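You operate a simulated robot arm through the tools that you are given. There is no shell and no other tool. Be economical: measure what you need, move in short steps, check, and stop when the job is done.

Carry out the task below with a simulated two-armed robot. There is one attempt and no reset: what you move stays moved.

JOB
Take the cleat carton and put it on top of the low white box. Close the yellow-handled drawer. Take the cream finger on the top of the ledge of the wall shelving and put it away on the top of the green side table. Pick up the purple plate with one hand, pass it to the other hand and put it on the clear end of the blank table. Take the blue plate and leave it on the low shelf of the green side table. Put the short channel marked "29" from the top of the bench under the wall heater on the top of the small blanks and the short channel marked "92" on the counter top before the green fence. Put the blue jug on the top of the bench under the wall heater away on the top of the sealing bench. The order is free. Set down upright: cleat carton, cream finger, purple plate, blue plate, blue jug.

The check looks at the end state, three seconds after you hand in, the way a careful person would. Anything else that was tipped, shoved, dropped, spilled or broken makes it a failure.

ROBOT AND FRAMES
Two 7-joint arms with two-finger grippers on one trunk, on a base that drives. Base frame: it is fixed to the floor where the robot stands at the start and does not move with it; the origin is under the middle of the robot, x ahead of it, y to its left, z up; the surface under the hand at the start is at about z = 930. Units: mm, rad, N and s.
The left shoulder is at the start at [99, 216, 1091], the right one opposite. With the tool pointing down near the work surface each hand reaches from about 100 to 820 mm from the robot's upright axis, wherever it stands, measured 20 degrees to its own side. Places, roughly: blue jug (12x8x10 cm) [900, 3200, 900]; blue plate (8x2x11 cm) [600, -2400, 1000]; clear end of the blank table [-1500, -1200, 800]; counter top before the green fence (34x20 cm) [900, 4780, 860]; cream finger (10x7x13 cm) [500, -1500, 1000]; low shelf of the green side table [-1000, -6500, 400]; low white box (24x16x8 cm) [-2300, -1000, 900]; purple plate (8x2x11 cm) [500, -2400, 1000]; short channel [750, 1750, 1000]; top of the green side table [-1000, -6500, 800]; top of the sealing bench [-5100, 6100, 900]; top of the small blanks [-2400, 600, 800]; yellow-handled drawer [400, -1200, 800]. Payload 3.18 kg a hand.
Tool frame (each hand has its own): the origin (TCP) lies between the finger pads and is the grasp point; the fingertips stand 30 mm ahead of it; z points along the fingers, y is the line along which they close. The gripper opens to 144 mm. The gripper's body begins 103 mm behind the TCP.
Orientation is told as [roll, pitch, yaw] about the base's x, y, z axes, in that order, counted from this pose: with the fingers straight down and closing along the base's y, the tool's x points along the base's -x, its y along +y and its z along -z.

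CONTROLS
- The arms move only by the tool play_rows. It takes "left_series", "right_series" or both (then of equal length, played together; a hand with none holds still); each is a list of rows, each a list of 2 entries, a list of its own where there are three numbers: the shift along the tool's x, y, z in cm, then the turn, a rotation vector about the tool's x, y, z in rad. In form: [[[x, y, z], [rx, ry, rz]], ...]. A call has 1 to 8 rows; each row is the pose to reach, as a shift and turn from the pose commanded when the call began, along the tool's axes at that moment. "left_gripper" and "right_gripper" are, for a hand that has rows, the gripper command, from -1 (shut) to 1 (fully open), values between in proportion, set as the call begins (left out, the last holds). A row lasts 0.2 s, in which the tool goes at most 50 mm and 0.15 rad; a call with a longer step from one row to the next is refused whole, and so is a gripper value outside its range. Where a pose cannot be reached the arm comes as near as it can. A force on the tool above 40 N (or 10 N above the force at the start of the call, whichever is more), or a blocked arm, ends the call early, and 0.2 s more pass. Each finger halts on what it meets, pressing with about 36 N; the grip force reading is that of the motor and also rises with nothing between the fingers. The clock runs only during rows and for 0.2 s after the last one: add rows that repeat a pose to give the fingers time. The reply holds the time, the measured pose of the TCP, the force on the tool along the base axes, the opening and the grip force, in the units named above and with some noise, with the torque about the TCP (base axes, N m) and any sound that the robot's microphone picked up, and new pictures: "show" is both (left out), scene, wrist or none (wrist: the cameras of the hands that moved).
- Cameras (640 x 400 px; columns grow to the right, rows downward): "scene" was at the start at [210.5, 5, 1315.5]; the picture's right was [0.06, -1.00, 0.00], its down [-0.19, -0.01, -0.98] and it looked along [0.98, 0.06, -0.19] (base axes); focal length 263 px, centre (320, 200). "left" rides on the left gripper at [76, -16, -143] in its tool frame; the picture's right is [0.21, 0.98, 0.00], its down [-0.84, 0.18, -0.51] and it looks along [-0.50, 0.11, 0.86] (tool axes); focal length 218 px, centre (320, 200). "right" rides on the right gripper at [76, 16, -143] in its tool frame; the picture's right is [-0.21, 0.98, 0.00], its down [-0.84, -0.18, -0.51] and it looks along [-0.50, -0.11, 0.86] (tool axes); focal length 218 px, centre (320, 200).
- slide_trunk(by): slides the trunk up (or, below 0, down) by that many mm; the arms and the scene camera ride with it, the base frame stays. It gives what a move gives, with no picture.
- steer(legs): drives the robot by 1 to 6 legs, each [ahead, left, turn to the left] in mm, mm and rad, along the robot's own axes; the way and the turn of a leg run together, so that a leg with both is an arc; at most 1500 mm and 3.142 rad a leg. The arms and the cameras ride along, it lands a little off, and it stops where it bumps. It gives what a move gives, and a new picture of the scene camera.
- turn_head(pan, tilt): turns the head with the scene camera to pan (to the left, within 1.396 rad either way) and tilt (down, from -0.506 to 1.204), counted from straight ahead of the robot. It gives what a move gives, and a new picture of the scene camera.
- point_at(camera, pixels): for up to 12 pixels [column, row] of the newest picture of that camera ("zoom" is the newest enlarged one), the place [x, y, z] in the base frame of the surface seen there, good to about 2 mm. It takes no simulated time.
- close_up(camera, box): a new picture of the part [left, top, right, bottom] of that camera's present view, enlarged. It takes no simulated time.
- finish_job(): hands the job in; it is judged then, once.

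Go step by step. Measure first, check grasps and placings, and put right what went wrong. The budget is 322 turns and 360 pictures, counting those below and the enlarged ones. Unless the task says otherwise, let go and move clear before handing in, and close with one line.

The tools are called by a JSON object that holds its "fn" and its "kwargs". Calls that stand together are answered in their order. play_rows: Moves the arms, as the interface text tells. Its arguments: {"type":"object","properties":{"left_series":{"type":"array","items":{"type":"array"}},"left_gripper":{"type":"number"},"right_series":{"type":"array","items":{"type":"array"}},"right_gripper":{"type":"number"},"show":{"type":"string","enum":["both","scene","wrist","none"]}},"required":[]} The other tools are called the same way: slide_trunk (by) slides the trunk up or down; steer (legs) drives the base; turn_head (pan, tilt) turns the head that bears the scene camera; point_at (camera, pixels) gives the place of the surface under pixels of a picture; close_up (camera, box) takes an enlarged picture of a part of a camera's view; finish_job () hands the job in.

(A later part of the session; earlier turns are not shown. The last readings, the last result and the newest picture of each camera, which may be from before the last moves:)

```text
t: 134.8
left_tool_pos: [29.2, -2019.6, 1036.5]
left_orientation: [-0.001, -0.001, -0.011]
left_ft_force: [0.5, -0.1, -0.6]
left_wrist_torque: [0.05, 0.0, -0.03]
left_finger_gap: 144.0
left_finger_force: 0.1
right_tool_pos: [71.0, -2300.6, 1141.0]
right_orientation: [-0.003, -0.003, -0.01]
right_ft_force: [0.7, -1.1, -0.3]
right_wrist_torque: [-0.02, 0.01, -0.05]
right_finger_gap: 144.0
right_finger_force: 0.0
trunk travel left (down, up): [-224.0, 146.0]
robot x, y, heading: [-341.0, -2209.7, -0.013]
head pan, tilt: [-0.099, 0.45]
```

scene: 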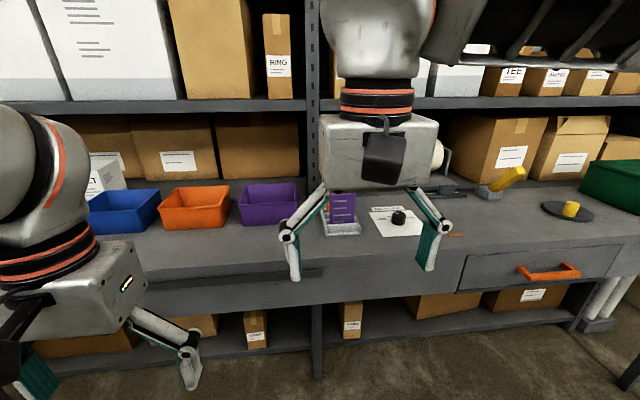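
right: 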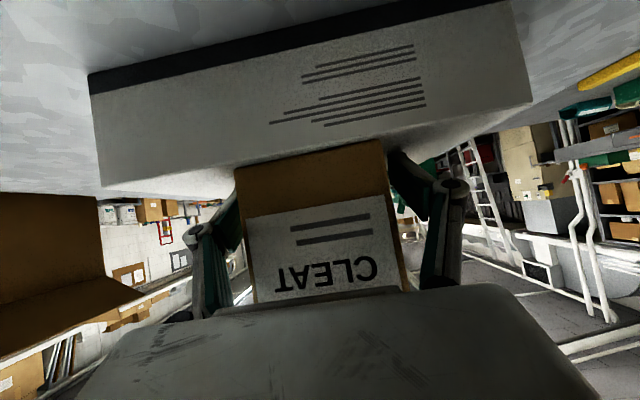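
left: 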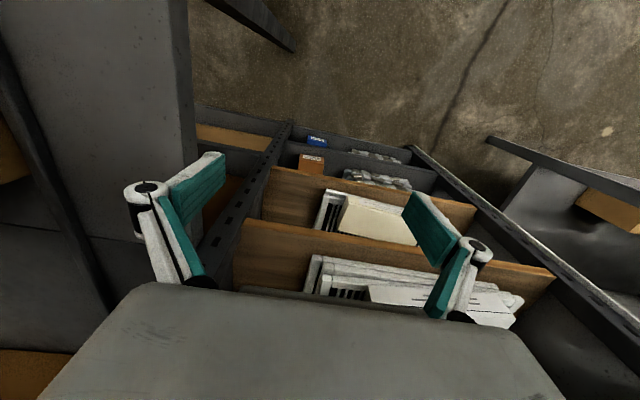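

The rack with the standing plates is at (340,210), partly behind the right gripper. Zooming in.

{"fn": "close_up", "kwargs": {"camera": "scene", "box": [285, 170, 415, 250]}}

{"fn": "point_at", "kwargs": {"camera": "scene", "pixels": [[340, 205], [332, 195], [352, 195], [335, 220], [345, 232], [325, 205], [398, 217], [330, 236], [358, 232], [310, 235]]}}

{"fn": "close_up", "kwargs": {"camera": "right", "box": [120, 0, 520, 250]}}

```text
4.92 times, centred on (350, 210) of scene
```

zoom: 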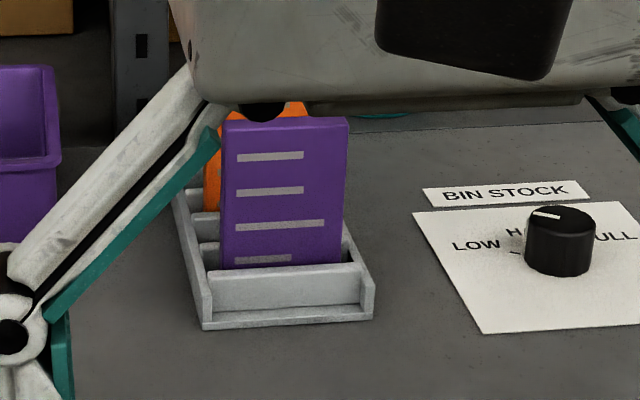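

```text
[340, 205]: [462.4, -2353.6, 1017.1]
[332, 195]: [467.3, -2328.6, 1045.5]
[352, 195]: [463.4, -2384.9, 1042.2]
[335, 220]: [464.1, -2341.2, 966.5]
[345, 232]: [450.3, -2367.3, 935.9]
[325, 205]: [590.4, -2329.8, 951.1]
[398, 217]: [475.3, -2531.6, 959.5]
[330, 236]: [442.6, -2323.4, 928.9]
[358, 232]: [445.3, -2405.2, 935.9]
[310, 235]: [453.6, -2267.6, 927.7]
```

```text
1.60 times, centred on (320, 125) of right
```

zoom: 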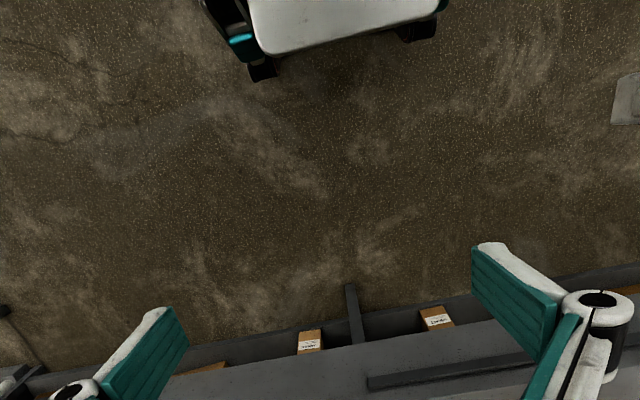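

The purple plate (x≈463 front face, y -2318…-2397, top ≈1052) stands foremost in a small rack. I'll move the right hand aside and look at the rack more closely.

{"fn": "play_rows", "kwargs": {"right_series": [[[0, -4, -2], [0, 0, 0]], [[0, -8, -4], [0, 0, 0]], [[0, -12, -6], [0, 0, 0]], [[0, -16, -8], [0, 0, 0]], [[0, -20, -8], [0, 0, 0]]], "show": "none"}}

{"fn": "steer", "kwargs": {"legs": [[120, 0, 0.013]]}}

{"fn": "turn_head", "kwargs": {"pan": -0.2, "tilt": 0.6}}

{"fn": "close_up", "kwargs": {"camera": "scene", "box": [230, 80, 410, 240]}}

```text
t: 136.0
left_tool_pos: [28.1, -2021.1, 1036.3]
left_orientation: [-0.001, 0.001, -0.011]
left_ft_force: [-0.9, -0.3, 0.0]
left_wrist_torque: [0.07, -0.04, -0.01]
left_finger_gap: 143.9
left_finger_force: 0.1
right_tool_pos: [67.8, -2498.3, 1222.8]
right_orientation: [-0.001, -0.003, -0.01]
right_ft_force: [0.1, -0.7, 0.7]
right_wrist_torque: [0.06, -0.03, 0.04]
right_finger_gap: 144.1
right_finger_force: 0.1
trunk travel left (down, up): [-224.0, 146.0]
robot x, y, heading: [-337.5, -2210.1, -0.014]
head pan, tilt: [-0.099, 0.45]
```

```text
t: 137.3
left_tool_pos: [149.4, -2017.0, 1034.9]
left_orientation: [-0.002, -0.001, 0.002]
left_ft_force: [-0.2, 0.0, 0.2]
left_wrist_torque: [0.03, 0.02, 0.02]
left_finger_gap: 143.9
left_finger_force: 0.1
right_tool_pos: [195.4, -2493.6, 1222.2]
right_orientation: [-0.004, -0.002, 0.002]
right_ft_force: [0.6, -0.5, -1.0]
right_wrist_torque: [-0.01, 0.05, -0.02]
right_finger_gap: 144.1
right_finger_force: 0.1
trunk travel left (down, up): [-224.0, 146.0]
robot x, y, heading: [-215.8, -2213.3, -0.003]
head pan, tilt: [-0.099, 0.45]
```

scene: 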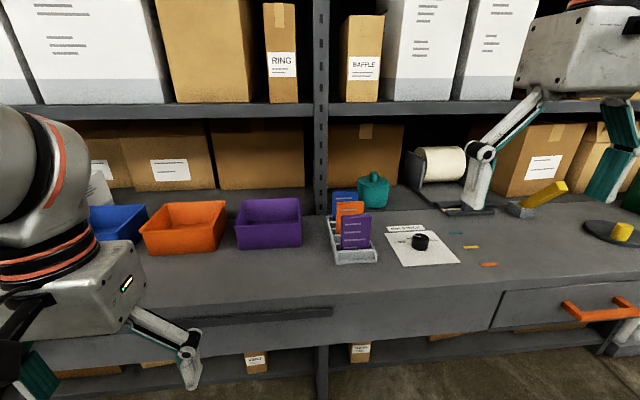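

```text
t: 138.0
left_tool_pos: [149.0, -2016.6, 1035.9]
left_orientation: [0.0, 0.001, 0.002]
left_ft_force: [0.1, -0.2, -0.5]
left_wrist_torque: [0.02, 0.01, 0.0]
left_finger_gap: 144.0
left_finger_force: 0.0
right_tool_pos: [194.1, -2493.7, 1223.0]
right_orientation: [-0.004, -0.005, 0.003]
right_ft_force: [-0.8, 1.1, 0.6]
right_wrist_torque: [0.02, 0.02, -0.02]
right_finger_gap: 144.0
right_finger_force: 0.0
trunk travel left (down, up): [-224.0, 146.0]
robot x, y, heading: [-222.4, -2208.2, -0.007]
head pan, tilt: [-0.201, 0.6]
```

scene: 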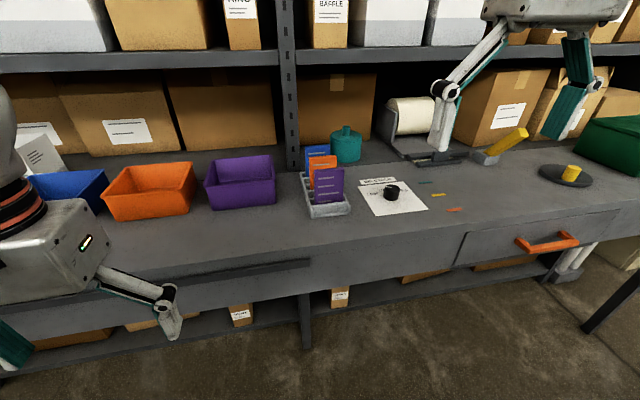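

```text
2.50 times, centred on (320, 160) of scene
```

zoom: 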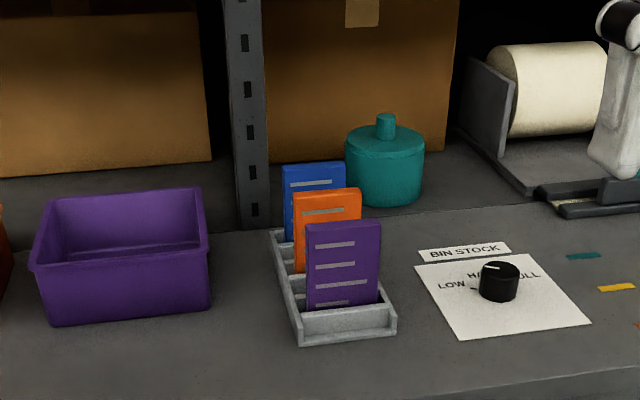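

{"fn": "close_up", "kwargs": {"camera": "scene", "box": [290, 130, 370, 230]}}

```text
4.00 times, centred on (330, 180) of scene
```

zoom: 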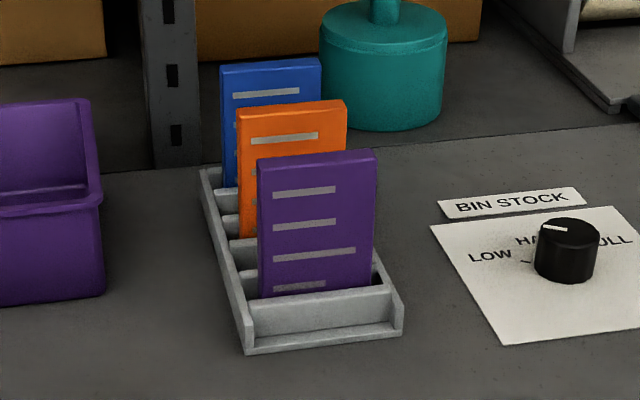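

{"fn": "point_at", "kwargs": {"camera": "zoom", "pixels": [[262, 180], [372, 162], [315, 160], [320, 290], [265, 105], [342, 107], [228, 68], [316, 65], [240, 320], [395, 300], [215, 210], [322, 335]]}}

```text
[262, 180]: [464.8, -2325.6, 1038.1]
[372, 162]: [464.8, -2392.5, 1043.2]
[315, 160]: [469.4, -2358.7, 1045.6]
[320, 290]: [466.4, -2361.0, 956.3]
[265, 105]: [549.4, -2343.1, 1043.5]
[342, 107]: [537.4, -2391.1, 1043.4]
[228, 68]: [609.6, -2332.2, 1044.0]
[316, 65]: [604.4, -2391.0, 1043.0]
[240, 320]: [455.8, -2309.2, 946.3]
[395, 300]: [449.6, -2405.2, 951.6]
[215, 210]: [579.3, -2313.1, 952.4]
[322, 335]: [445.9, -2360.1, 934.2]
```

Plates: purple at x 465–485, y≈-2359, top 1046; rack walls 952. I'll grip its side edges low with the right hand at pitch -1.0, leaving the top free for the left hand. Moving to the approach point.

{"fn": "play_rows", "kwargs": {"right_series": [[[-2.2, 1.7, 2.1], [0, -0.125, 0]], [[-4.3, 3.4, 4.2], [0, -0.25, 0]], [[-6.5, 5.1, 6.3], [0, -0.375, 0]], [[-8.6, 6.8, 8.4], [0, -0.5, 0]], [[-10.8, 8.5, 10.5], [0, -0.625, 0]], [[-12.9, 10.2, 12.6], [0, -0.75, 0]], [[-15.1, 11.9, 14.7], [0, -0.875, 0]], [[-17.2, 13.5, 16.8], [0, -1.0, 0]]], "right_gripper": 0.42, "show": "both"}}

```text
t: 139.8
left_tool_pos: [149.7, -2016.4, 1036.1]
left_orientation: [-0.001, 0.002, 0.001]
left_ft_force: [-0.4, 0.8, -0.2]
left_wrist_torque: [0.0, 0.04, -0.02]
left_finger_gap: 144.1
left_finger_force: 0.0
right_tool_pos: [367.7, -2359.2, 1053.7]
right_orientation: [-0.003, -1.003, 0.004]
right_ft_force: [0.0, 0.5, 0.2]
right_wrist_torque: [0.01, -0.04, -0.01]
right_finger_gap: 102.1
right_finger_force: 0.1
trunk travel left (down, up): [-224.0, 146.0]
robot x, y, heading: [-223.1, -2210.3, 0.001]
head pan, tilt: [-0.201, 0.6]
```

scene: 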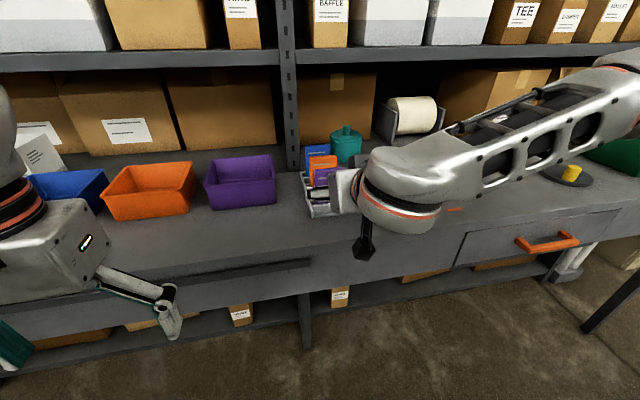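
right: 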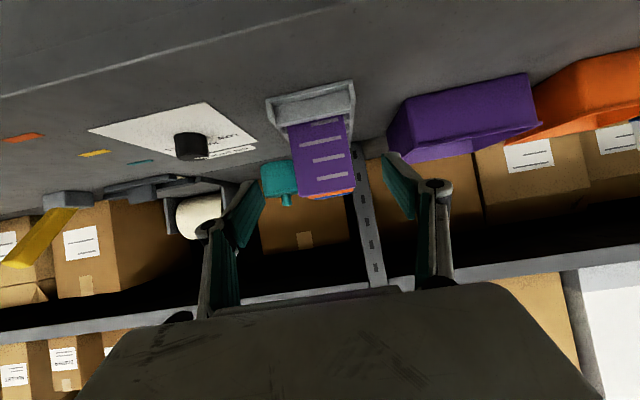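

Aligned with the plate. Advancing 12.7 cm along the tool axis.

{"fn": "play_rows", "kwargs": {"right_series": [[[0, 0, 3.5], [0, 0, 0]], [[0, 0, 7], [0, 0, 0]], [[0, 0, 10], [0, 0, 0]], [[0, 0, 12.7], [0, 0, 0]], [[0, 0, 12.7], [0, 0, 0]]], "show": "wrist"}}

```text
t: 141.0
left_tool_pos: [147.6, -2017.2, 1036.0]
left_orientation: [-0.001, 0.0, 0.001]
left_ft_force: [0.6, 0.7, -0.1]
left_wrist_torque: [0.03, -0.01, 0.02]
left_finger_gap: 143.9
left_finger_force: 0.0
right_tool_pos: [473.6, -2358.7, 986.5]
right_orientation: [-0.005, -1.003, 0.007]
right_ft_force: [1.1, 0.3, 0.1]
right_wrist_torque: [0.01, 0.02, 0.0]
right_finger_gap: 102.2
right_finger_force: 0.1
trunk travel left (down, up): [-224.0, 146.0]
robot x, y, heading: [-220.7, -2211.1, -0.004]
head pan, tilt: [-0.201, 0.6]
```

right: 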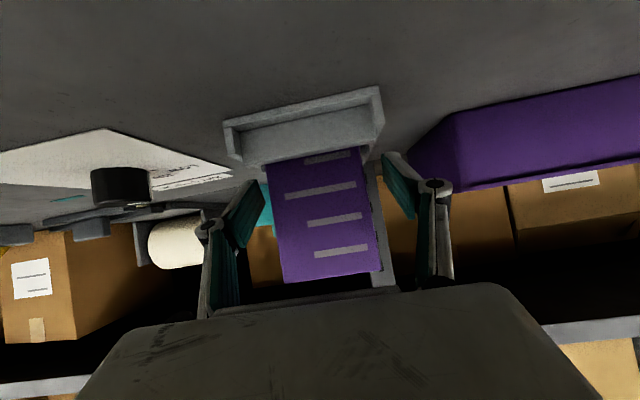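

Fingers straddle the plate edges. Closing, then a small straight lift to check.

{"fn": "play_rows", "kwargs": {"right_series": [[[0, 0, 0], [0, 0, 0]], [[0, 0, 0], [0, 0, 0]], [[0, 0, 0], [0, 0, 0]], [[0, 0, 0], [0, 0, 0]]], "right_gripper": -1, "show": "none"}}

{"fn": "play_rows", "kwargs": {"right_series": [[[-1.7, 0, -1.07], [0, 0, 0]], [[-3.4, 0, -2.15], [0, 0, 0]], [[-5.06, 0, -3.22], [0, 0, 0]], [[-6.7, 0, -4.3], [0, 0, 0]], [[-8.4, 0, -5.4], [0, 0, 0]], [[-10.1, 0, -6.45], [0, 0, 0]], [[-11.8, 0, -7.5], [0, 0, 0]], [[-13.5, 0, -8.6], [0, 0, 0]]], "show": "both"}}

```text
t: 142.0
left_tool_pos: [148.4, -2015.8, 1034.7]
left_orientation: [-0.002, 0.0, 0.002]
left_ft_force: [-0.7, -0.7, -0.4]
left_wrist_torque: [-0.01, 0.0, 0.03]
left_finger_gap: 144.1
left_finger_force: 0.0
right_tool_pos: [473.8, -2357.9, 985.6]
right_orientation: [-0.004, -1.002, 0.007]
right_ft_force: [0.0, 1.3, 1.3]
right_wrist_torque: [0.11, -0.04, -0.03]
right_finger_gap: 67.9
right_finger_force: 35.2
trunk travel left (down, up): [-224.0, 146.0]
robot x, y, heading: [-220.1, -2214.6, -0.002]
head pan, tilt: [-0.201, 0.6]
```

```text
t: 143.8
left_tool_pos: [147.1, -2016.0, 1034.1]
left_orientation: [-0.002, 0.0, 0.003]
left_ft_force: [0.0, 0.1, 0.5]
left_wrist_torque: [-0.01, 0.03, 0.0]
left_finger_gap: 143.8
left_finger_force: 0.0
right_tool_pos: [473.9, -2357.7, 1148.0]
right_orientation: [-0.008, -1.003, 0.006]
right_ft_force: [-0.1, 0.5, -0.2]
right_wrist_torque: [0.0, 0.01, 0.01]
right_finger_gap: 67.6
right_finger_force: 36.3
trunk travel left (down, up): [-224.0, 146.0]
robot x, y, heading: [-222.9, -2210.6, -0.001]
head pan, tilt: [-0.201, 0.6]
```

scene: 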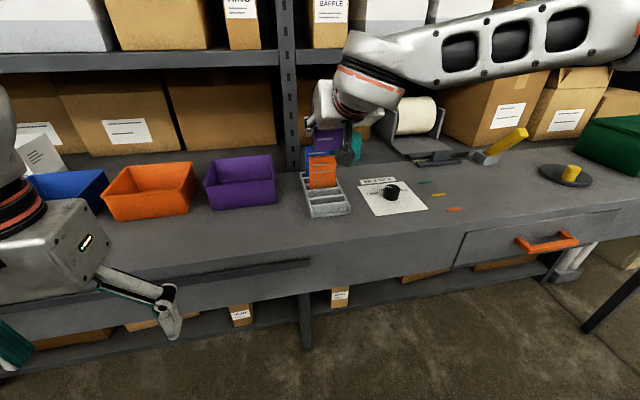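
right: 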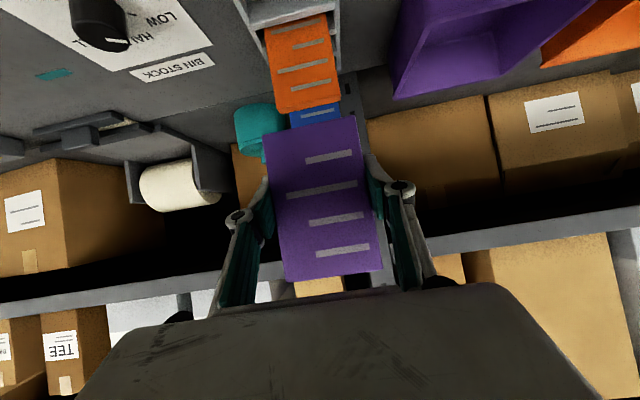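

Plate lifted cleanly (50 mm below to 60 mm above the TCP). Backing off the bench before handing it over.

{"fn": "steer", "kwargs": {"legs": [[-250, 0, 0]]}}

{"fn": "play_rows", "kwargs": {"right_series": [[[1.6, 1.7, -2.5], [0, 0, 0]], [[3.2, 3.4, -5], [0, 0, 0]], [[4.8, 5.1, -7.5], [0, 0, 0]], [[6.5, 6.8, -10.1], [0, 0, 0]], [[7.5, 8.5, -11.8], [0, 0, 0]]], "left_series": [[[0, 0, -4], [0, 0, 0]], [[0, 0, -8], [0, 0, 0]], [[0, 0, -12], [0, 0, 0]], [[0, 0, -16], [0, 0, 0]], [[0, 0, -20], [0, 0, 0]]], "left_gripper": 0.5, "show": "none"}}

{"fn": "turn_head", "kwargs": {"pan": 0, "tilt": 0.5}}

```text
t: 145.6
left_tool_pos: [-95.2, -2015.7, 1034.6]
left_orientation: [0.0, 0.0, 0.002]
left_ft_force: [0.2, 0.0, -0.4]
left_wrist_torque: [-0.01, -0.02, 0.03]
left_finger_gap: 144.0
left_finger_force: 0.2
right_tool_pos: [227.4, -2356.8, 1145.7]
right_orientation: [-0.006, -1.002, 0.008]
right_ft_force: [-0.6, 0.0, -0.4]
right_wrist_torque: [0.01, -0.01, 0.01]
right_finger_gap: 67.9
right_finger_force: 35.8
trunk travel left (down, up): [-224.0, 146.0]
robot x, y, heading: [-460.8, -2209.6, -0.003]
head pan, tilt: [-0.201, 0.6]
```

scene: 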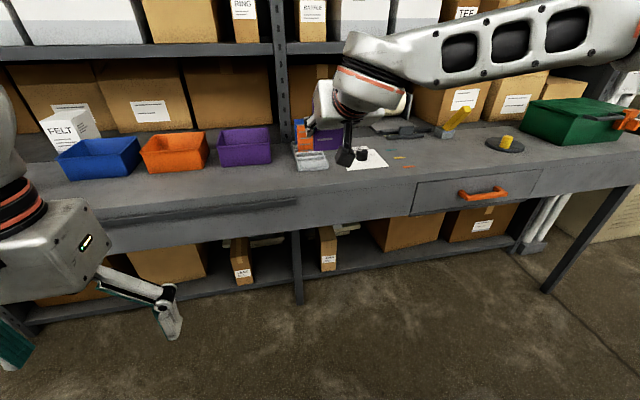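

```text
t: 146.8
left_tool_pos: [-95.9, -2013.9, 1104.0]
left_orientation: [-0.004, -0.001, 0.002]
left_ft_force: [-0.8, -1.0, -1.2]
left_wrist_torque: [-0.03, -0.03, 0.01]
left_finger_gap: 107.8
left_finger_force: 0.1
left hand out of reach, approached as far as the arm can: row 2, 3, 4, 5
right_tool_pos: [90.3, -2271.7, 1146.2]
right_orientation: [-0.008, -1.003, 0.007]
right_ft_force: [0.5, 0.4, -0.4]
right_wrist_torque: [0.01, 0.01, 0.0]
right_finger_gap: 67.7
right_finger_force: 36.3
trunk travel left (down, up): [-224.0, 146.0]
robot x, y, heading: [-461.9, -2209.7, -0.004]
head pan, tilt: [-0.201, 0.6]
```

```text
t: 147.5
left_tool_pos: [-95.0, -2016.2, 1105.0]
left_orientation: [-0.001, 0.001, 0.001]
left_ft_force: [-0.1, -0.4, -0.2]
left_wrist_torque: [0.02, -0.01, 0.03]
left_finger_gap: 108.0
left_finger_force: 0.0
right_tool_pos: [91.7, -2272.9, 1146.5]
right_orientation: [-0.005, -1.004, 0.007]
right_ft_force: [-0.4, 0.7, -1.0]
right_wrist_torque: [-0.01, -0.02, 0.0]
right_finger_gap: 67.7
right_finger_force: 36.4
trunk travel left (down, up): [-224.0, 146.0]
robot x, y, heading: [-462.7, -2210.1, -0.008]
head pan, tilt: [0.0, 0.499]
```

scene: 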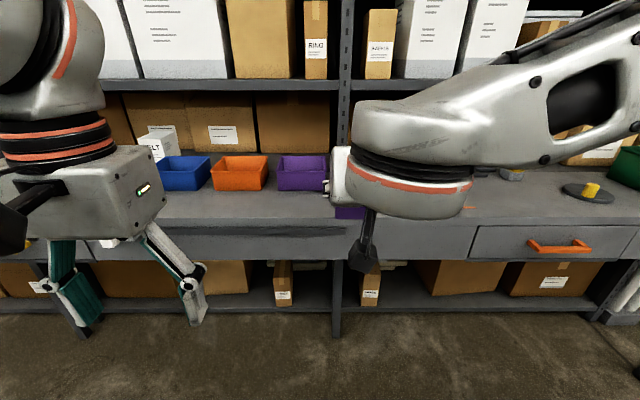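

Left can't rise further here, so I'll lower the right hand to z≈1000 and bring the left forward, then over the plate's top.

{"fn": "play_rows", "kwargs": {"right_series": [[[1.45, 0.4, 2.25], [0, 0, 0]], [[2.9, 0.8, 4.5], [0, 0, 0]], [[4.35, 1.2, 6.75], [0, 0, 0]], [[5.8, 1.6, 9], [0, 0, 0]], [[7.25, 2, 11.25], [0, 0, 0]], [[8.7, 2.2, 13.5], [0, 0, 0]], [[8.7, 2.2, 13.5], [0, 0, 0]]], "left_series": [[[-4, 0, 0], [0, 0, 0]], [[-8, 0, 0], [0, 0, 0]], [[-12, 0, 0], [0, 0, 0]], [[-16, 0, 0], [0, 0, 0]], [[-20, 0, 0], [0, 0, 0]], [[-25, 0, 0], [0, 0, 0]], [[-25.5, 0, 0], [0, 0, 0]]], "show": "scene"}}

```text
t: 149.1
left_tool_pos: [161.6, -2012.8, 1102.2]
left_orientation: [-0.004, -0.002, 0.002]
left_ft_force: [0.1, -1.0, 0.2]
left_wrist_torque: [-0.02, -0.04, -0.03]
left_finger_gap: 108.1
left_finger_force: 0.0
right_tool_pos: [155.0, -2250.1, 1002.0]
right_orientation: [-0.005, -1.005, 0.008]
right_ft_force: [0.1, -0.6, -0.1]
right_wrist_torque: [0.0, 0.03, 0.0]
right_finger_gap: 67.9
right_finger_force: 36.2
trunk travel left (down, up): [-224.0, 146.0]
robot x, y, heading: [-459.8, -2209.8, -0.005]
head pan, tilt: [0.0, 0.499]
```

scene: 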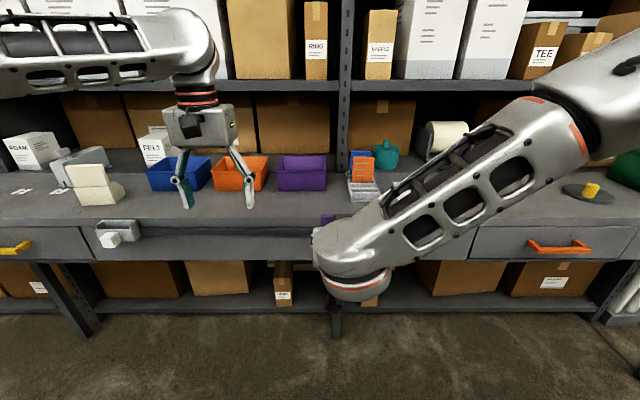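

Both in place. Moving the left hand sideways over the plate's top (plate top ≈1062, left tips ≈1072).

{"fn": "play_rows", "kwargs": {"left_series": [[[0.2, -4, 0], [0, 0, 0]], [[0.4, -8, 0], [0, 0, 0]], [[0.4, -12, 0], [0, 0, 0]], [[0.4, -16, 0], [0, 0, 0]], [[0.4, -20, 0], [0, 0, 0]], [[0.4, -23.7, 0], [0, 0, 0]], [[0.4, -23.7, 0], [0, 0, 0]]], "show": "both"}}

```text
t: 150.7
left_tool_pos: [157.9, -2250.5, 1101.9]
left_orientation: [-0.003, 0.0, 0.005]
left_ft_force: [0.5, -0.7, -0.6]
left_wrist_torque: [0.0, 0.01, -0.04]
left_finger_gap: 107.9
left_finger_force: 0.1
right_tool_pos: [156.8, -2248.7, 1000.7]
right_orientation: [-0.007, -1.003, 0.009]
right_ft_force: [-0.8, -0.1, -0.2]
right_wrist_torque: [-0.02, 0.02, -0.05]
right_finger_gap: 67.7
right_finger_force: 36.3
trunk travel left (down, up): [-224.0, 146.0]
robot x, y, heading: [-460.4, -2210.0, -0.006]
head pan, tilt: [0.0, 0.499]
```

scene: 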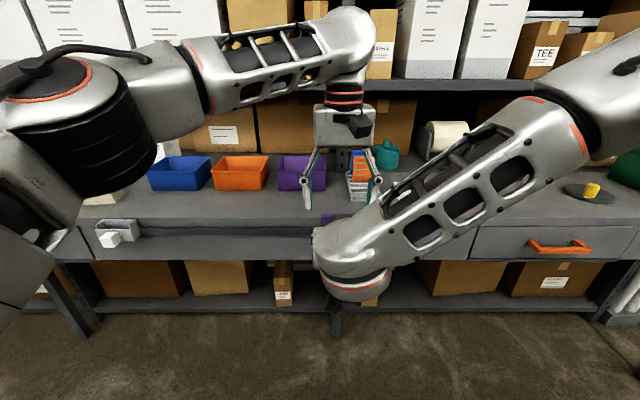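
left: 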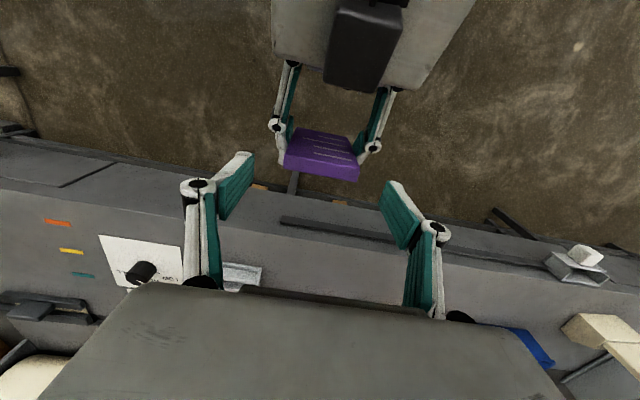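

The left camera shows the purple plate below at (320,160). Checking where it really is.

{"fn": "point_at", "kwargs": {"camera": "left", "pixels": [[290, 168], [355, 177], [322, 172], [300, 135], [350, 145], [320, 150]]}}

{"fn": "close_up", "kwargs": {"camera": "left", "box": [240, 60, 440, 220]}}

```text
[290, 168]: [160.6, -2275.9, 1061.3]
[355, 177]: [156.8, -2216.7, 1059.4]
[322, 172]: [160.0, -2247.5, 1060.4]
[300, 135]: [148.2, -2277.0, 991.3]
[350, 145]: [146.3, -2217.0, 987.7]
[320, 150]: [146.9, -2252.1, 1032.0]
```

```text
2.50 times, centred on (340, 140) of left
```

zoom: 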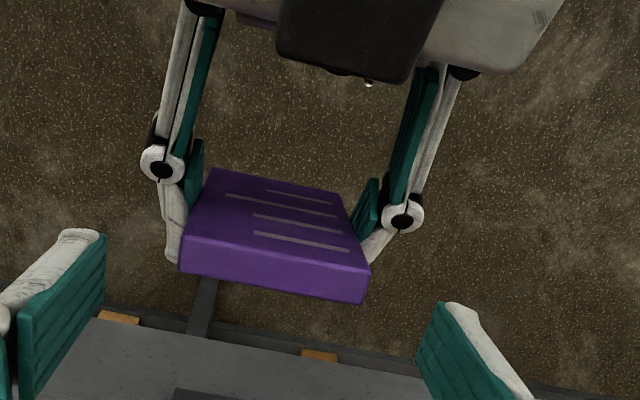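

Plate top is 1061, centred at [158,-2247]. I'll lower the left hand to TCP≈1056 so its tips stay above the right fingers, then close.

{"fn": "play_rows", "kwargs": {"left_series": [[[0, 0.3, 1.5], [0, 0, 0]], [[0, 0.3, 3], [0, 0, 0]], [[0, 0.3, 4.5], [0, 0, 0]], [[0, 0.3, 4.5], [0, 0, 0]]], "show": "none"}}

{"fn": "play_rows", "kwargs": {"left_series": [[[0, 0, 0], [0, 0, 0]], [[0, 0, 0], [0, 0, 0]], [[0, 0, 0], [0, 0, 0]], [[0, 0, 0], [0, 0, 0]]], "left_gripper": -1, "show": "wrist"}}

```text
t: 151.7
left_tool_pos: [157.6, -2246.2, 1058.2]
left_orientation: [-0.003, 0.0, 0.002]
left_ft_force: [-0.7, 0.4, -0.7]
left_wrist_torque: [0.01, -0.03, 0.0]
left_finger_gap: 108.3
left_finger_force: 0.1
right_tool_pos: [155.8, -2250.3, 1001.4]
right_orientation: [-0.005, -1.004, 0.006]
right_ft_force: [-0.1, -0.1, 0.2]
right_wrist_torque: [0.03, 0.02, 0.0]
right_finger_gap: 67.7
right_finger_force: 36.4
trunk travel left (down, up): [-224.0, 146.0]
robot x, y, heading: [-460.1, -2212.2, 0.003]
head pan, tilt: [0.0, 0.499]
```

```text
t: 152.7
left_tool_pos: [157.0, -2249.1, 1058.4]
left_orientation: [-0.003, 0.0, 0.002]
left_ft_force: [4.2, -19.4, 4.8]
left_wrist_torque: [-1.03, -0.18, 0.2]
left_finger_gap: 68.8
left_finger_force: 36.0
right_tool_pos: [155.5, -2248.1, 1000.9]
right_orientation: [-0.004, -1.002, 0.012]
right_ft_force: [-4.3, 18.7, -6.1]
right_wrist_torque: [-0.06, -0.04, -0.16]
right_finger_gap: 67.7
right_finger_force: 36.1
trunk travel left (down, up): [-224.0, 146.0]
robot x, y, heading: [-465.8, -2214.4, -0.007]
head pan, tilt: [0.0, 0.499]
```

left: 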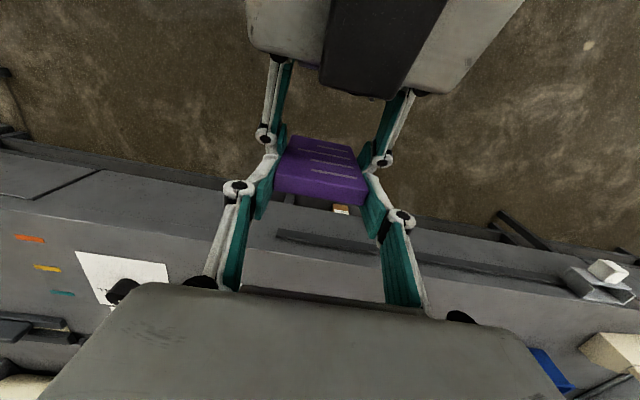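

Both hands hold it (left gap 68.8). Opening the right and drawing it straight back.

{"fn": "play_rows", "kwargs": {"right_series": [[[0, 0, 0], [0, 0, 0]], [[0, 0, 0], [0, 0, 0]]], "right_gripper": 0.35, "show": "none"}}

{"fn": "play_rows", "kwargs": {"right_series": [[[1.6, 0, -2.5], [0, 0, 0]], [[3.2, 0, -5], [0, 0, 0]], [[4.8, 0, -7.5], [0, 0, 0]], [[6.4, 0, -10], [0, 0, 0]]], "show": "none"}}

{"fn": "close_up", "kwargs": {"camera": "left", "box": [200, 60, 440, 260]}}

```text
t: 153.3
left_tool_pos: [158.5, -2246.9, 1057.4]
left_orientation: [0.0, 0.002, 0.003]
left_ft_force: [0.4, -0.2, 0.4]
left_wrist_torque: [0.0, 0.02, 0.02]
left_finger_gap: 68.9
left_finger_force: 35.9
right_tool_pos: [157.3, -2250.4, 1000.0]
right_orientation: [-0.004, -1.003, 0.005]
right_ft_force: [0.4, -0.4, 0.1]
right_wrist_torque: [0.02, 0.0, -0.01]
right_finger_gap: 97.2
right_finger_force: 0.0
trunk travel left (down, up): [-224.0, 146.0]
robot x, y, heading: [-461.5, -2208.5, -0.006]
head pan, tilt: [0.0, 0.499]
```

```text
t: 154.3
left_tool_pos: [157.7, -2247.1, 1058.7]
left_orientation: [-0.002, 0.0, 0.001]
left_ft_force: [-0.8, -0.3, -0.2]
left_wrist_torque: [0.02, -0.02, -0.02]
left_finger_gap: 68.7
left_finger_force: 35.3
right_tool_pos: [38.2, -2251.8, 1000.2]
right_orientation: [-0.006, -1.004, 0.008]
right_ft_force: [-0.1, -0.2, 0.6]
right_wrist_torque: [-0.02, 0.02, 0.02]
right_finger_gap: 97.2
right_finger_force: 0.1
trunk travel left (down, up): [-224.0, 146.0]
robot x, y, heading: [-457.3, -2212.4, -0.003]
head pan, tilt: [0.0, 0.499]
```

```text
2.00 times, centred on (320, 160) of left
```

zoom: 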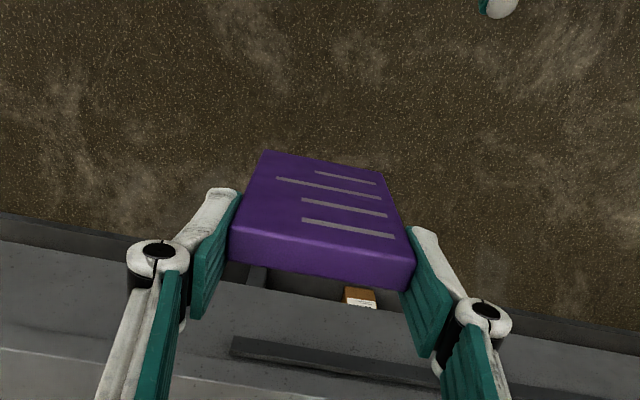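

Handover succeeded; the left now holds the plate by the top (bottom 107 mm below TCP). Moving the right hand aside and straightening it.

{"fn": "play_rows", "kwargs": {"right_series": [[[0, -4.5, 0], [0, 0, 0]], [[0, -9, 0], [0, 0.143, 0]], [[-1, -13, -0.7], [0, 0.286, 0]], [[-3, -16, -2], [0, 0.43, 0]], [[-5, -18, -3.2], [0, 0.573, 0]], [[-7, -20, -4.4], [0, 0.716, 0]], [[-9, -20, -5.6], [0, 0.86, 0]], [[-11, -20, -7], [0, 1.0, 0]]], "right_gripper": 1, "show": "none"}}

{"fn": "play_rows", "kwargs": {"left_series": [[[3, 4, 0], [0, 0, 0]], [[6, 8, 0], [0, 0, 0]], [[9, 11, 0], [0, 0, 0]], [[12, 14, 0], [0, 0, 0]], [[14, 16, 0], [0, 0, 0]]], "show": "none"}}

{"fn": "steer", "kwargs": {"legs": [[0, 1300, 0], [0, 640, 0], [0, 0, -1.57]]}}

```text
t: 156.1
left_tool_pos: [159.0, -2247.9, 1056.7]
left_orientation: [0.0, 0.0, 0.001]
left_ft_force: [0.5, 0.2, 0.5]
left_wrist_torque: [-0.01, 0.02, -0.01]
left_finger_gap: 68.8
left_finger_force: 36.3
right_tool_pos: [38.4, -2450.7, 1131.3]
right_orientation: [-0.001, 0.001, 0.004]
right_ft_force: [-0.2, 0.3, 0.0]
right_wrist_torque: [0.02, 0.04, 0.0]
right_finger_gap: 143.9
right_finger_force: 0.1
trunk travel left (down, up): [-224.0, 146.0]
robot x, y, heading: [-464.9, -2209.7, -0.008]
head pan, tilt: [0.0, 0.499]
```

```text
t: 157.3
left_tool_pos: [18.3, -2089.3, 1058.4]
left_orientation: [-0.001, -0.001, 0.002]
left_ft_force: [-0.7, 0.5, 1.2]
left_wrist_torque: [-0.02, 0.0, -0.02]
left_finger_gap: 68.8
left_finger_force: 36.0
right_tool_pos: [37.6, -2451.6, 1130.9]
right_orientation: [-0.003, -0.003, 0.003]
right_ft_force: [1.3, 0.2, 0.3]
right_wrist_torque: [-0.05, 0.02, 0.02]
right_finger_gap: 143.8
right_finger_force: 0.1
trunk travel left (down, up): [-224.0, 146.0]
robot x, y, heading: [-461.2, -2207.7, -0.006]
head pan, tilt: [0.0, 0.499]
```

```text
t: 178.3
left_tool_pos: [-314.0, -756.5, 1058.9]
left_orientation: [-0.001, 0.0, -1.542]
left_ft_force: [0.3, 0.0, -0.9]
left_wrist_torque: [-0.02, -0.02, 0.02]
left_finger_gap: 68.7
left_finger_force: 36.0
right_tool_pos: [-675.2, -785.9, 1130.8]
right_orientation: [-0.002, -0.002, -1.542]
right_ft_force: [0.4, 0.4, 0.1]
right_wrist_torque: [-0.01, 0.01, 0.0]
right_finger_gap: 144.0
right_finger_force: 0.0
trunk travel left (down, up): [-224.0, 146.0]
robot x, y, heading: [-447.8, -279.7, -1.545]
head pan, tilt: [0.0, 0.499]
```

scene: 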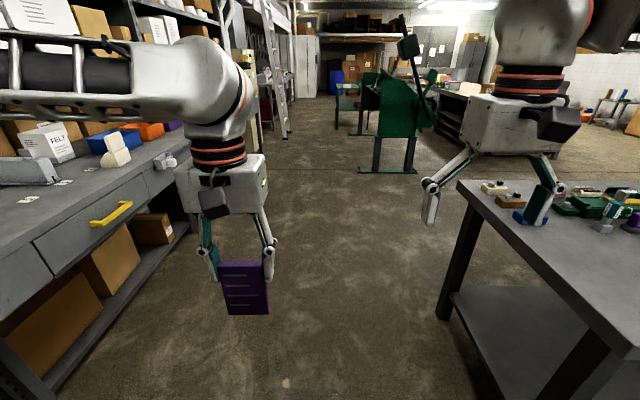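

Now sidestepping right along the table's north side to its clear part.

{"fn": "steer", "kwargs": {"legs": [[0, -1050, -0.025]]}}

{"fn": "turn_head", "kwargs": {"pan": 0.3, "tilt": 0.7}}

```text
t: 187.7
left_tool_pos: [-1361.5, -775.3, 1058.6]
left_orientation: [0.0, 0.0, -1.556]
left_ft_force: [-0.1, 0.3, -0.4]
left_wrist_torque: [-0.06, 0.05, 0.02]
left_finger_gap: 68.8
left_finger_force: 35.9
right_tool_pos: [-1723.7, -801.7, 1130.5]
right_orientation: [-0.004, -0.002, -1.555]
right_ft_force: [0.2, -0.1, -0.1]
right_wrist_torque: [0.0, -0.01, 0.0]
right_finger_gap: 144.0
right_finger_force: 0.0
trunk travel left (down, up): [-224.0, 146.0]
robot x, y, heading: [-1489.6, -298.4, -1.561]
head pan, tilt: [0.0, 0.499]
```

scene: 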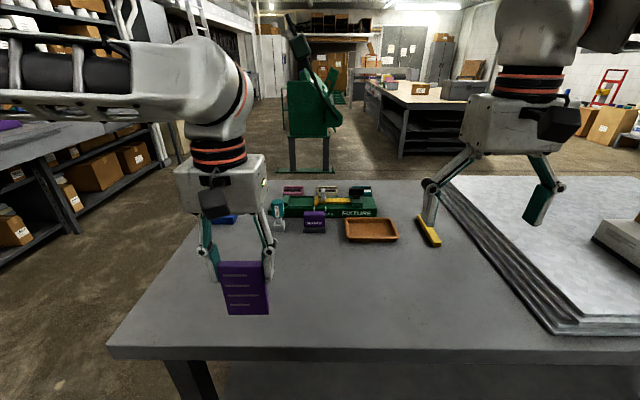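

```text
t: 188.5
left_tool_pos: [-1361.5, -775.7, 1058.2]
left_orientation: [-0.001, 0.0, -1.556]
left_ft_force: [0.0, -0.2, -0.3]
left_wrist_torque: [-0.01, -0.01, 0.04]
left_finger_gap: 69.1
left_finger_force: 36.0
right_tool_pos: [-1723.3, -800.6, 1131.3]
right_orientation: [-0.002, -0.004, -1.555]
right_ft_force: [0.4, 1.0, 0.4]
right_wrist_torque: [-0.03, 0.0, 0.02]
right_finger_gap: 144.2
right_finger_force: 0.1
trunk travel left (down, up): [-224.0, 146.0]
robot x, y, heading: [-1487.0, -298.8, -1.561]
head pan, tilt: [0.3, 0.7]
```

scene: 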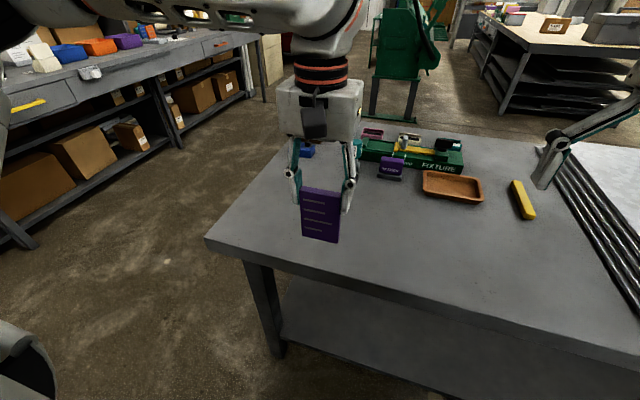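

The near part of the table is clear; objects stand beyond y≈-1200. I'll set the plate at about [-1410,-965].

{"fn": "play_rows", "kwargs": {"left_series": [[[-4, -1, 0], [0, 0, 0]], [[-8, -2, 0], [0, 0, 0]], [[-12, -3, 0], [0, 0, 0]], [[-16, -4, 0], [0, 0, 0]], [[-19, -5, 2], [0, 0, 0]], [[-19, -5, 5], [0, 0, 0]], [[-19, -5, 8], [0, 0, 0]], [[-19, -5, 9.5], [0, 0, 0]]], "show": "both"}}

```text
t: 190.3
left_tool_pos: [-1407.7, -965.1, 963.6]
left_orientation: [-0.001, 0.0, -1.556]
left_ft_force: [-0.3, -0.1, -0.4]
left_wrist_torque: [-0.02, 0.02, 0.04]
left_finger_gap: 68.4
left_finger_force: 36.1
right_tool_pos: [-1723.5, -800.8, 1131.2]
right_orientation: [-0.004, -0.005, -1.554]
right_ft_force: [0.4, -0.4, -0.1]
right_wrist_torque: [-0.01, -0.03, -0.01]
right_finger_gap: 144.4
right_finger_force: 0.1
trunk travel left (down, up): [-224.0, 146.0]
robot x, y, heading: [-1491.9, -299.5, -1.56]
head pan, tilt: [0.3, 0.7]
```

scene: 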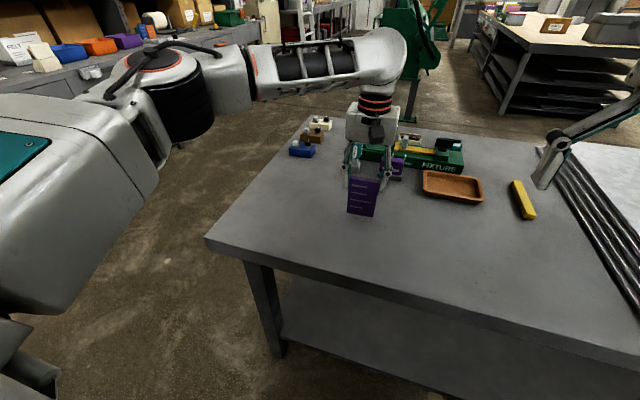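
left: 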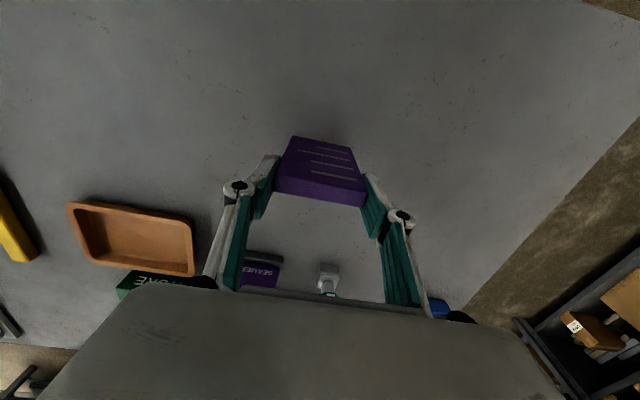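

Clear beneath. Lowering slowly to contact (expected TCP≈947).

{"fn": "play_rows", "kwargs": {"left_series": [[[0, 0, 0.4], [0, 0, 0]], [[0, 0, 0.8], [0, 0, 0]], [[0, 0, 1.2], [0, 0, 0]], [[0, 0, 1.5], [0, 0, 0]], [[0, 0, 1.7], [0, 0, 0]], [[0, 0, 1.9], [0, 0, 0]]], "show": "none"}}

```text
t: 191.7
left_tool_pos: [-1408.4, -966.5, 946.8]
left_orientation: [-0.002, -0.003, -1.556]
left_ft_force: [1.6, 1.7, 13.8]
left_wrist_torque: [0.18, -0.31, -0.01]
left_finger_gap: 68.8
left_finger_force: 36.2
right_tool_pos: [-1722.9, -800.1, 1132.7]
right_orientation: [-0.003, -0.006, -1.555]
right_ft_force: [0.2, 0.1, -0.5]
right_wrist_torque: [0.0, -0.02, -0.02]
right_finger_gap: 144.0
right_finger_force: 0.0
trunk travel left (down, up): [-224.0, 146.0]
robot x, y, heading: [-1491.9, -298.6, -1.558]
head pan, tilt: [0.3, 0.7]
```

Contact (14 N at 946.8). Opening and rising straight up.

{"fn": "play_rows", "kwargs": {"left_series": [[[0, 0, -0.2], [0, 0, 0]], [[0, 0, -0.2], [0, 0, 0]], [[0, 0, -0.2], [0, 0, 0]]], "left_gripper": 0.2, "show": "none"}}

{"fn": "play_rows", "kwargs": {"left_series": [[[0, 0, -3], [0, 0, 0]], [[0, 0, -6], [0, 0, 0]], [[0, 0, -9], [0, 0, 0]], [[3, 0, -10], [0, 0, 0]], [[7, 2, -10], [0, 0, 0]], [[11, 5, -10], [0, 0, 0]], [[15, 9, -10], [0, 0, 0]]], "show": "scene"}}

```text
t: 192.5
left_tool_pos: [-1409.1, -966.4, 946.8]
left_orientation: [-0.002, 0.0, -1.553]
left_ft_force: [0.0, 0.5, 0.3]
left_wrist_torque: [-0.01, -0.02, -0.04]
left_finger_gap: 86.4
left_finger_force: 0.2
right_tool_pos: [-1723.5, -802.1, 1130.2]
right_orientation: [-0.004, -0.005, -1.555]
right_ft_force: [-0.3, 0.8, -0.4]
right_wrist_torque: [0.02, 0.02, 0.01]
right_finger_gap: 143.8
right_finger_force: 0.1
trunk travel left (down, up): [-224.0, 146.0]
robot x, y, heading: [-1487.3, -295.5, -1.562]
head pan, tilt: [0.3, 0.7]
```

```text
refused: row 7 steps farther than a row can; nothing moved
```

{"fn": "play_rows", "kwargs": {"left_series": [[[0, 0, -3], [0, 0, 0]], [[0, 0, -6], [0, 0, 0]], [[0, 0, -9], [0, 0, 0]], [[3, 0, -10], [0, 0, 0]], [[7, 2, -10], [0, 0, 0]], [[10, 5, -10], [0, 0, 0]], [[13, 8, -10], [0, 0, 0]]], "left_gripper": 0.3, "show": "scene"}}

```text
t: 194.1
left_tool_pos: [-1327.3, -833.8, 1045.9]
left_orientation: [-0.004, -0.001, -1.554]
left_ft_force: [1.0, 0.6, 0.3]
left_wrist_torque: [-0.01, 0.03, 0.0]
left_finger_gap: 93.6
left_finger_force: 0.0
right_tool_pos: [-1722.3, -800.4, 1130.0]
right_orientation: [-0.003, -0.002, -1.555]
right_ft_force: [-0.1, 0.5, -0.2]
right_wrist_torque: [0.01, 0.02, 0.02]
right_finger_gap: 144.1
right_finger_force: 0.0
trunk travel left (down, up): [-224.0, 146.0]
robot x, y, heading: [-1488.7, -300.5, -1.557]
head pan, tilt: [0.3, 0.7]
```

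scene: 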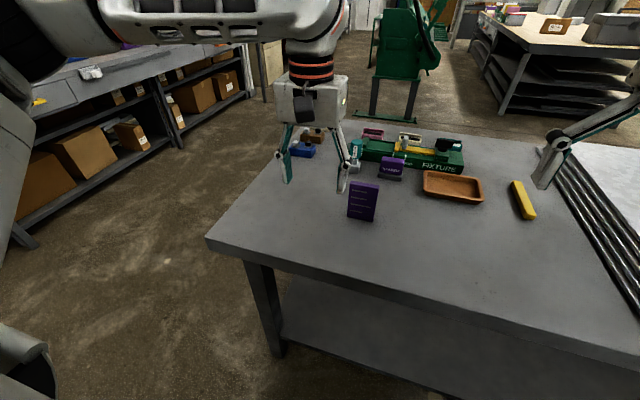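

Purple plate stands upright on the table. Driving back to the parts bench for the cream finger, with a look toward the green side table.

{"fn": "steer", "kwargs": {"legs": [[0, 1040, 0], [700, 0, 0], [500, 0, 0]]}}

{"fn": "close_up", "kwargs": {"camera": "scene", "box": [240, 20, 480, 180]}}

```text
t: 209.5
left_tool_pos: [-316.7, -2046.1, 1046.5]
left_orientation: [-0.002, 0.001, -1.57]
left_ft_force: [-0.3, -0.5, -0.1]
left_wrist_torque: [0.0, -0.01, -0.03]
left_finger_gap: 93.7
left_finger_force: 0.1
right_tool_pos: [-710.1, -2004.6, 1131.5]
right_orientation: [-0.004, -0.003, -1.571]
right_ft_force: [0.1, 0.0, 1.0]
right_wrist_torque: [0.04, 0.03, -0.04]
right_finger_gap: 143.9
right_finger_force: 0.1
trunk travel left (down, up): [-224.0, 146.0]
robot x, y, heading: [-466.7, -1502.9, -1.575]
head pan, tilt: [0.3, 0.7]
```

scene: 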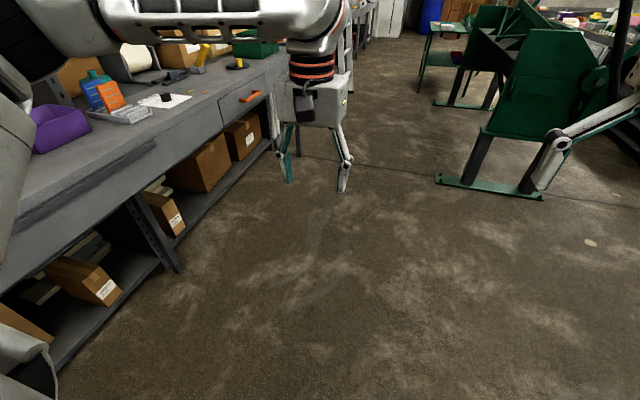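

```text
2.50 times, centred on (360, 100) of scene
```

zoom: 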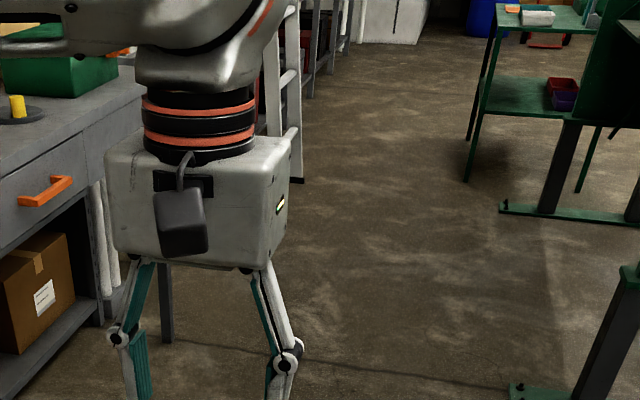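

The green side table shows up at zoom (530,20) with its low shelf at (520,95). Measuring it.

{"fn": "point_at", "kwargs": {"camera": "zoom", "pixels": [[500, 30], [580, 25], [490, 110], [560, 112], [505, 82], [520, 100], [540, 18], [515, 12], [560, 90], [470, 130]]}}

{"fn": "turn_head", "kwargs": {"pan": -0.05, "tilt": 0.3}}

{"fn": "close_up", "kwargs": {"camera": "scene", "box": [330, 70, 470, 190]}}

```text
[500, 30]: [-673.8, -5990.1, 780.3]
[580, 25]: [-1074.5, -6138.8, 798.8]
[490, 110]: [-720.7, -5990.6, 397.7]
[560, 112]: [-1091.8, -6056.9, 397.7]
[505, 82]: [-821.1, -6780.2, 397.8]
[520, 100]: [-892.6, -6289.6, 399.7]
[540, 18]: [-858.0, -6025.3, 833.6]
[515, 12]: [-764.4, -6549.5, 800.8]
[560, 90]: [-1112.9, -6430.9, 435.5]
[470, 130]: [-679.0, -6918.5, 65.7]
```

```text
t: 210.4
left_tool_pos: [-315.4, -2046.7, 1045.3]
left_orientation: [-0.001, 0.001, -1.571]
left_ft_force: [0.3, -0.2, 0.8]
left_wrist_torque: [-0.03, 0.01, -0.03]
left_finger_gap: 93.4
left_finger_force: 0.0
right_tool_pos: [-707.8, -2004.8, 1131.3]
right_orientation: [-0.004, -0.004, -1.57]
right_ft_force: [-0.6, -0.7, -0.1]
right_wrist_torque: [-0.01, -0.01, 0.02]
right_finger_gap: 144.2
right_finger_force: 0.1
trunk travel left (down, up): [-224.0, 146.0]
robot x, y, heading: [-467.8, -1501.3, -1.577]
head pan, tilt: [-0.051, 0.3]
```

scene: 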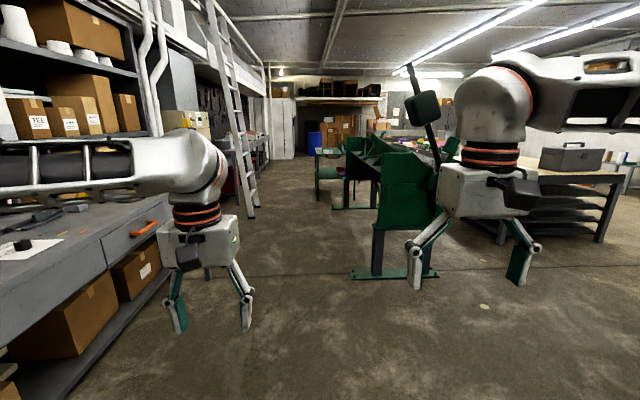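

```text
3.33 times, centred on (400, 130) of scene
```

zoom: 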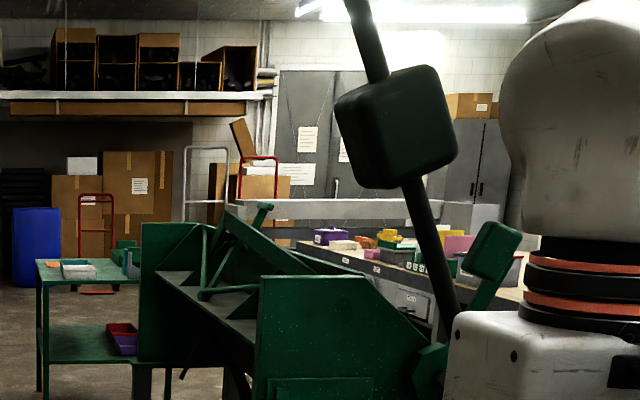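

The side table: top z≈800, low shelf z≈398, north edge y≈-5990, east edge x≈-670. For the low shelf I'll need the trunk low, so I'll test trunk lowering here in free space.

{"fn": "slide_trunk", "kwargs": {"by": -100}}

{"fn": "slide_trunk", "kwargs": {"by": -60}}

```text
t: 211.7
left_tool_pos: [-315.4, -2044.7, 946.8]
left_orientation: [-0.002, -0.004, -1.572]
left_ft_force: [0.4, -0.1, 0.1]
left_wrist_torque: [-0.04, -0.02, -0.02]
left_finger_gap: 93.8
left_finger_force: 0.0
right_tool_pos: [-710.4, -2002.7, 1033.0]
right_orientation: [-0.004, -0.007, -1.571]
right_ft_force: [-0.7, 0.6, -0.1]
right_wrist_torque: [-0.06, 0.01, -0.03]
right_finger_gap: 143.8
right_finger_force: 0.1
trunk travel left (down, up): [-124.0, 246.0]
robot x, y, heading: [-467.1, -1506.3, -1.574]
head pan, tilt: [-0.051, 0.3]
```

```text
t: 212.7
left_tool_pos: [-315.9, -2044.6, 889.0]
left_orientation: [-0.002, -0.003, -1.571]
left_ft_force: [0.0, 0.6, -0.3]
left_wrist_torque: [-0.05, -0.02, 0.04]
left_finger_gap: 93.7
left_finger_force: 0.1
right_tool_pos: [-710.2, -2003.4, 973.7]
right_orientation: [-0.004, -0.006, -1.57]
right_ft_force: [-0.7, 0.6, 0.2]
right_wrist_torque: [-0.05, -0.01, 0.0]
right_finger_gap: 144.3
right_finger_force: 0.2
trunk travel left (down, up): [-64.0, 306.0]
robot x, y, heading: [-469.2, -1502.1, -1.578]
head pan, tilt: [-0.051, 0.3]
```

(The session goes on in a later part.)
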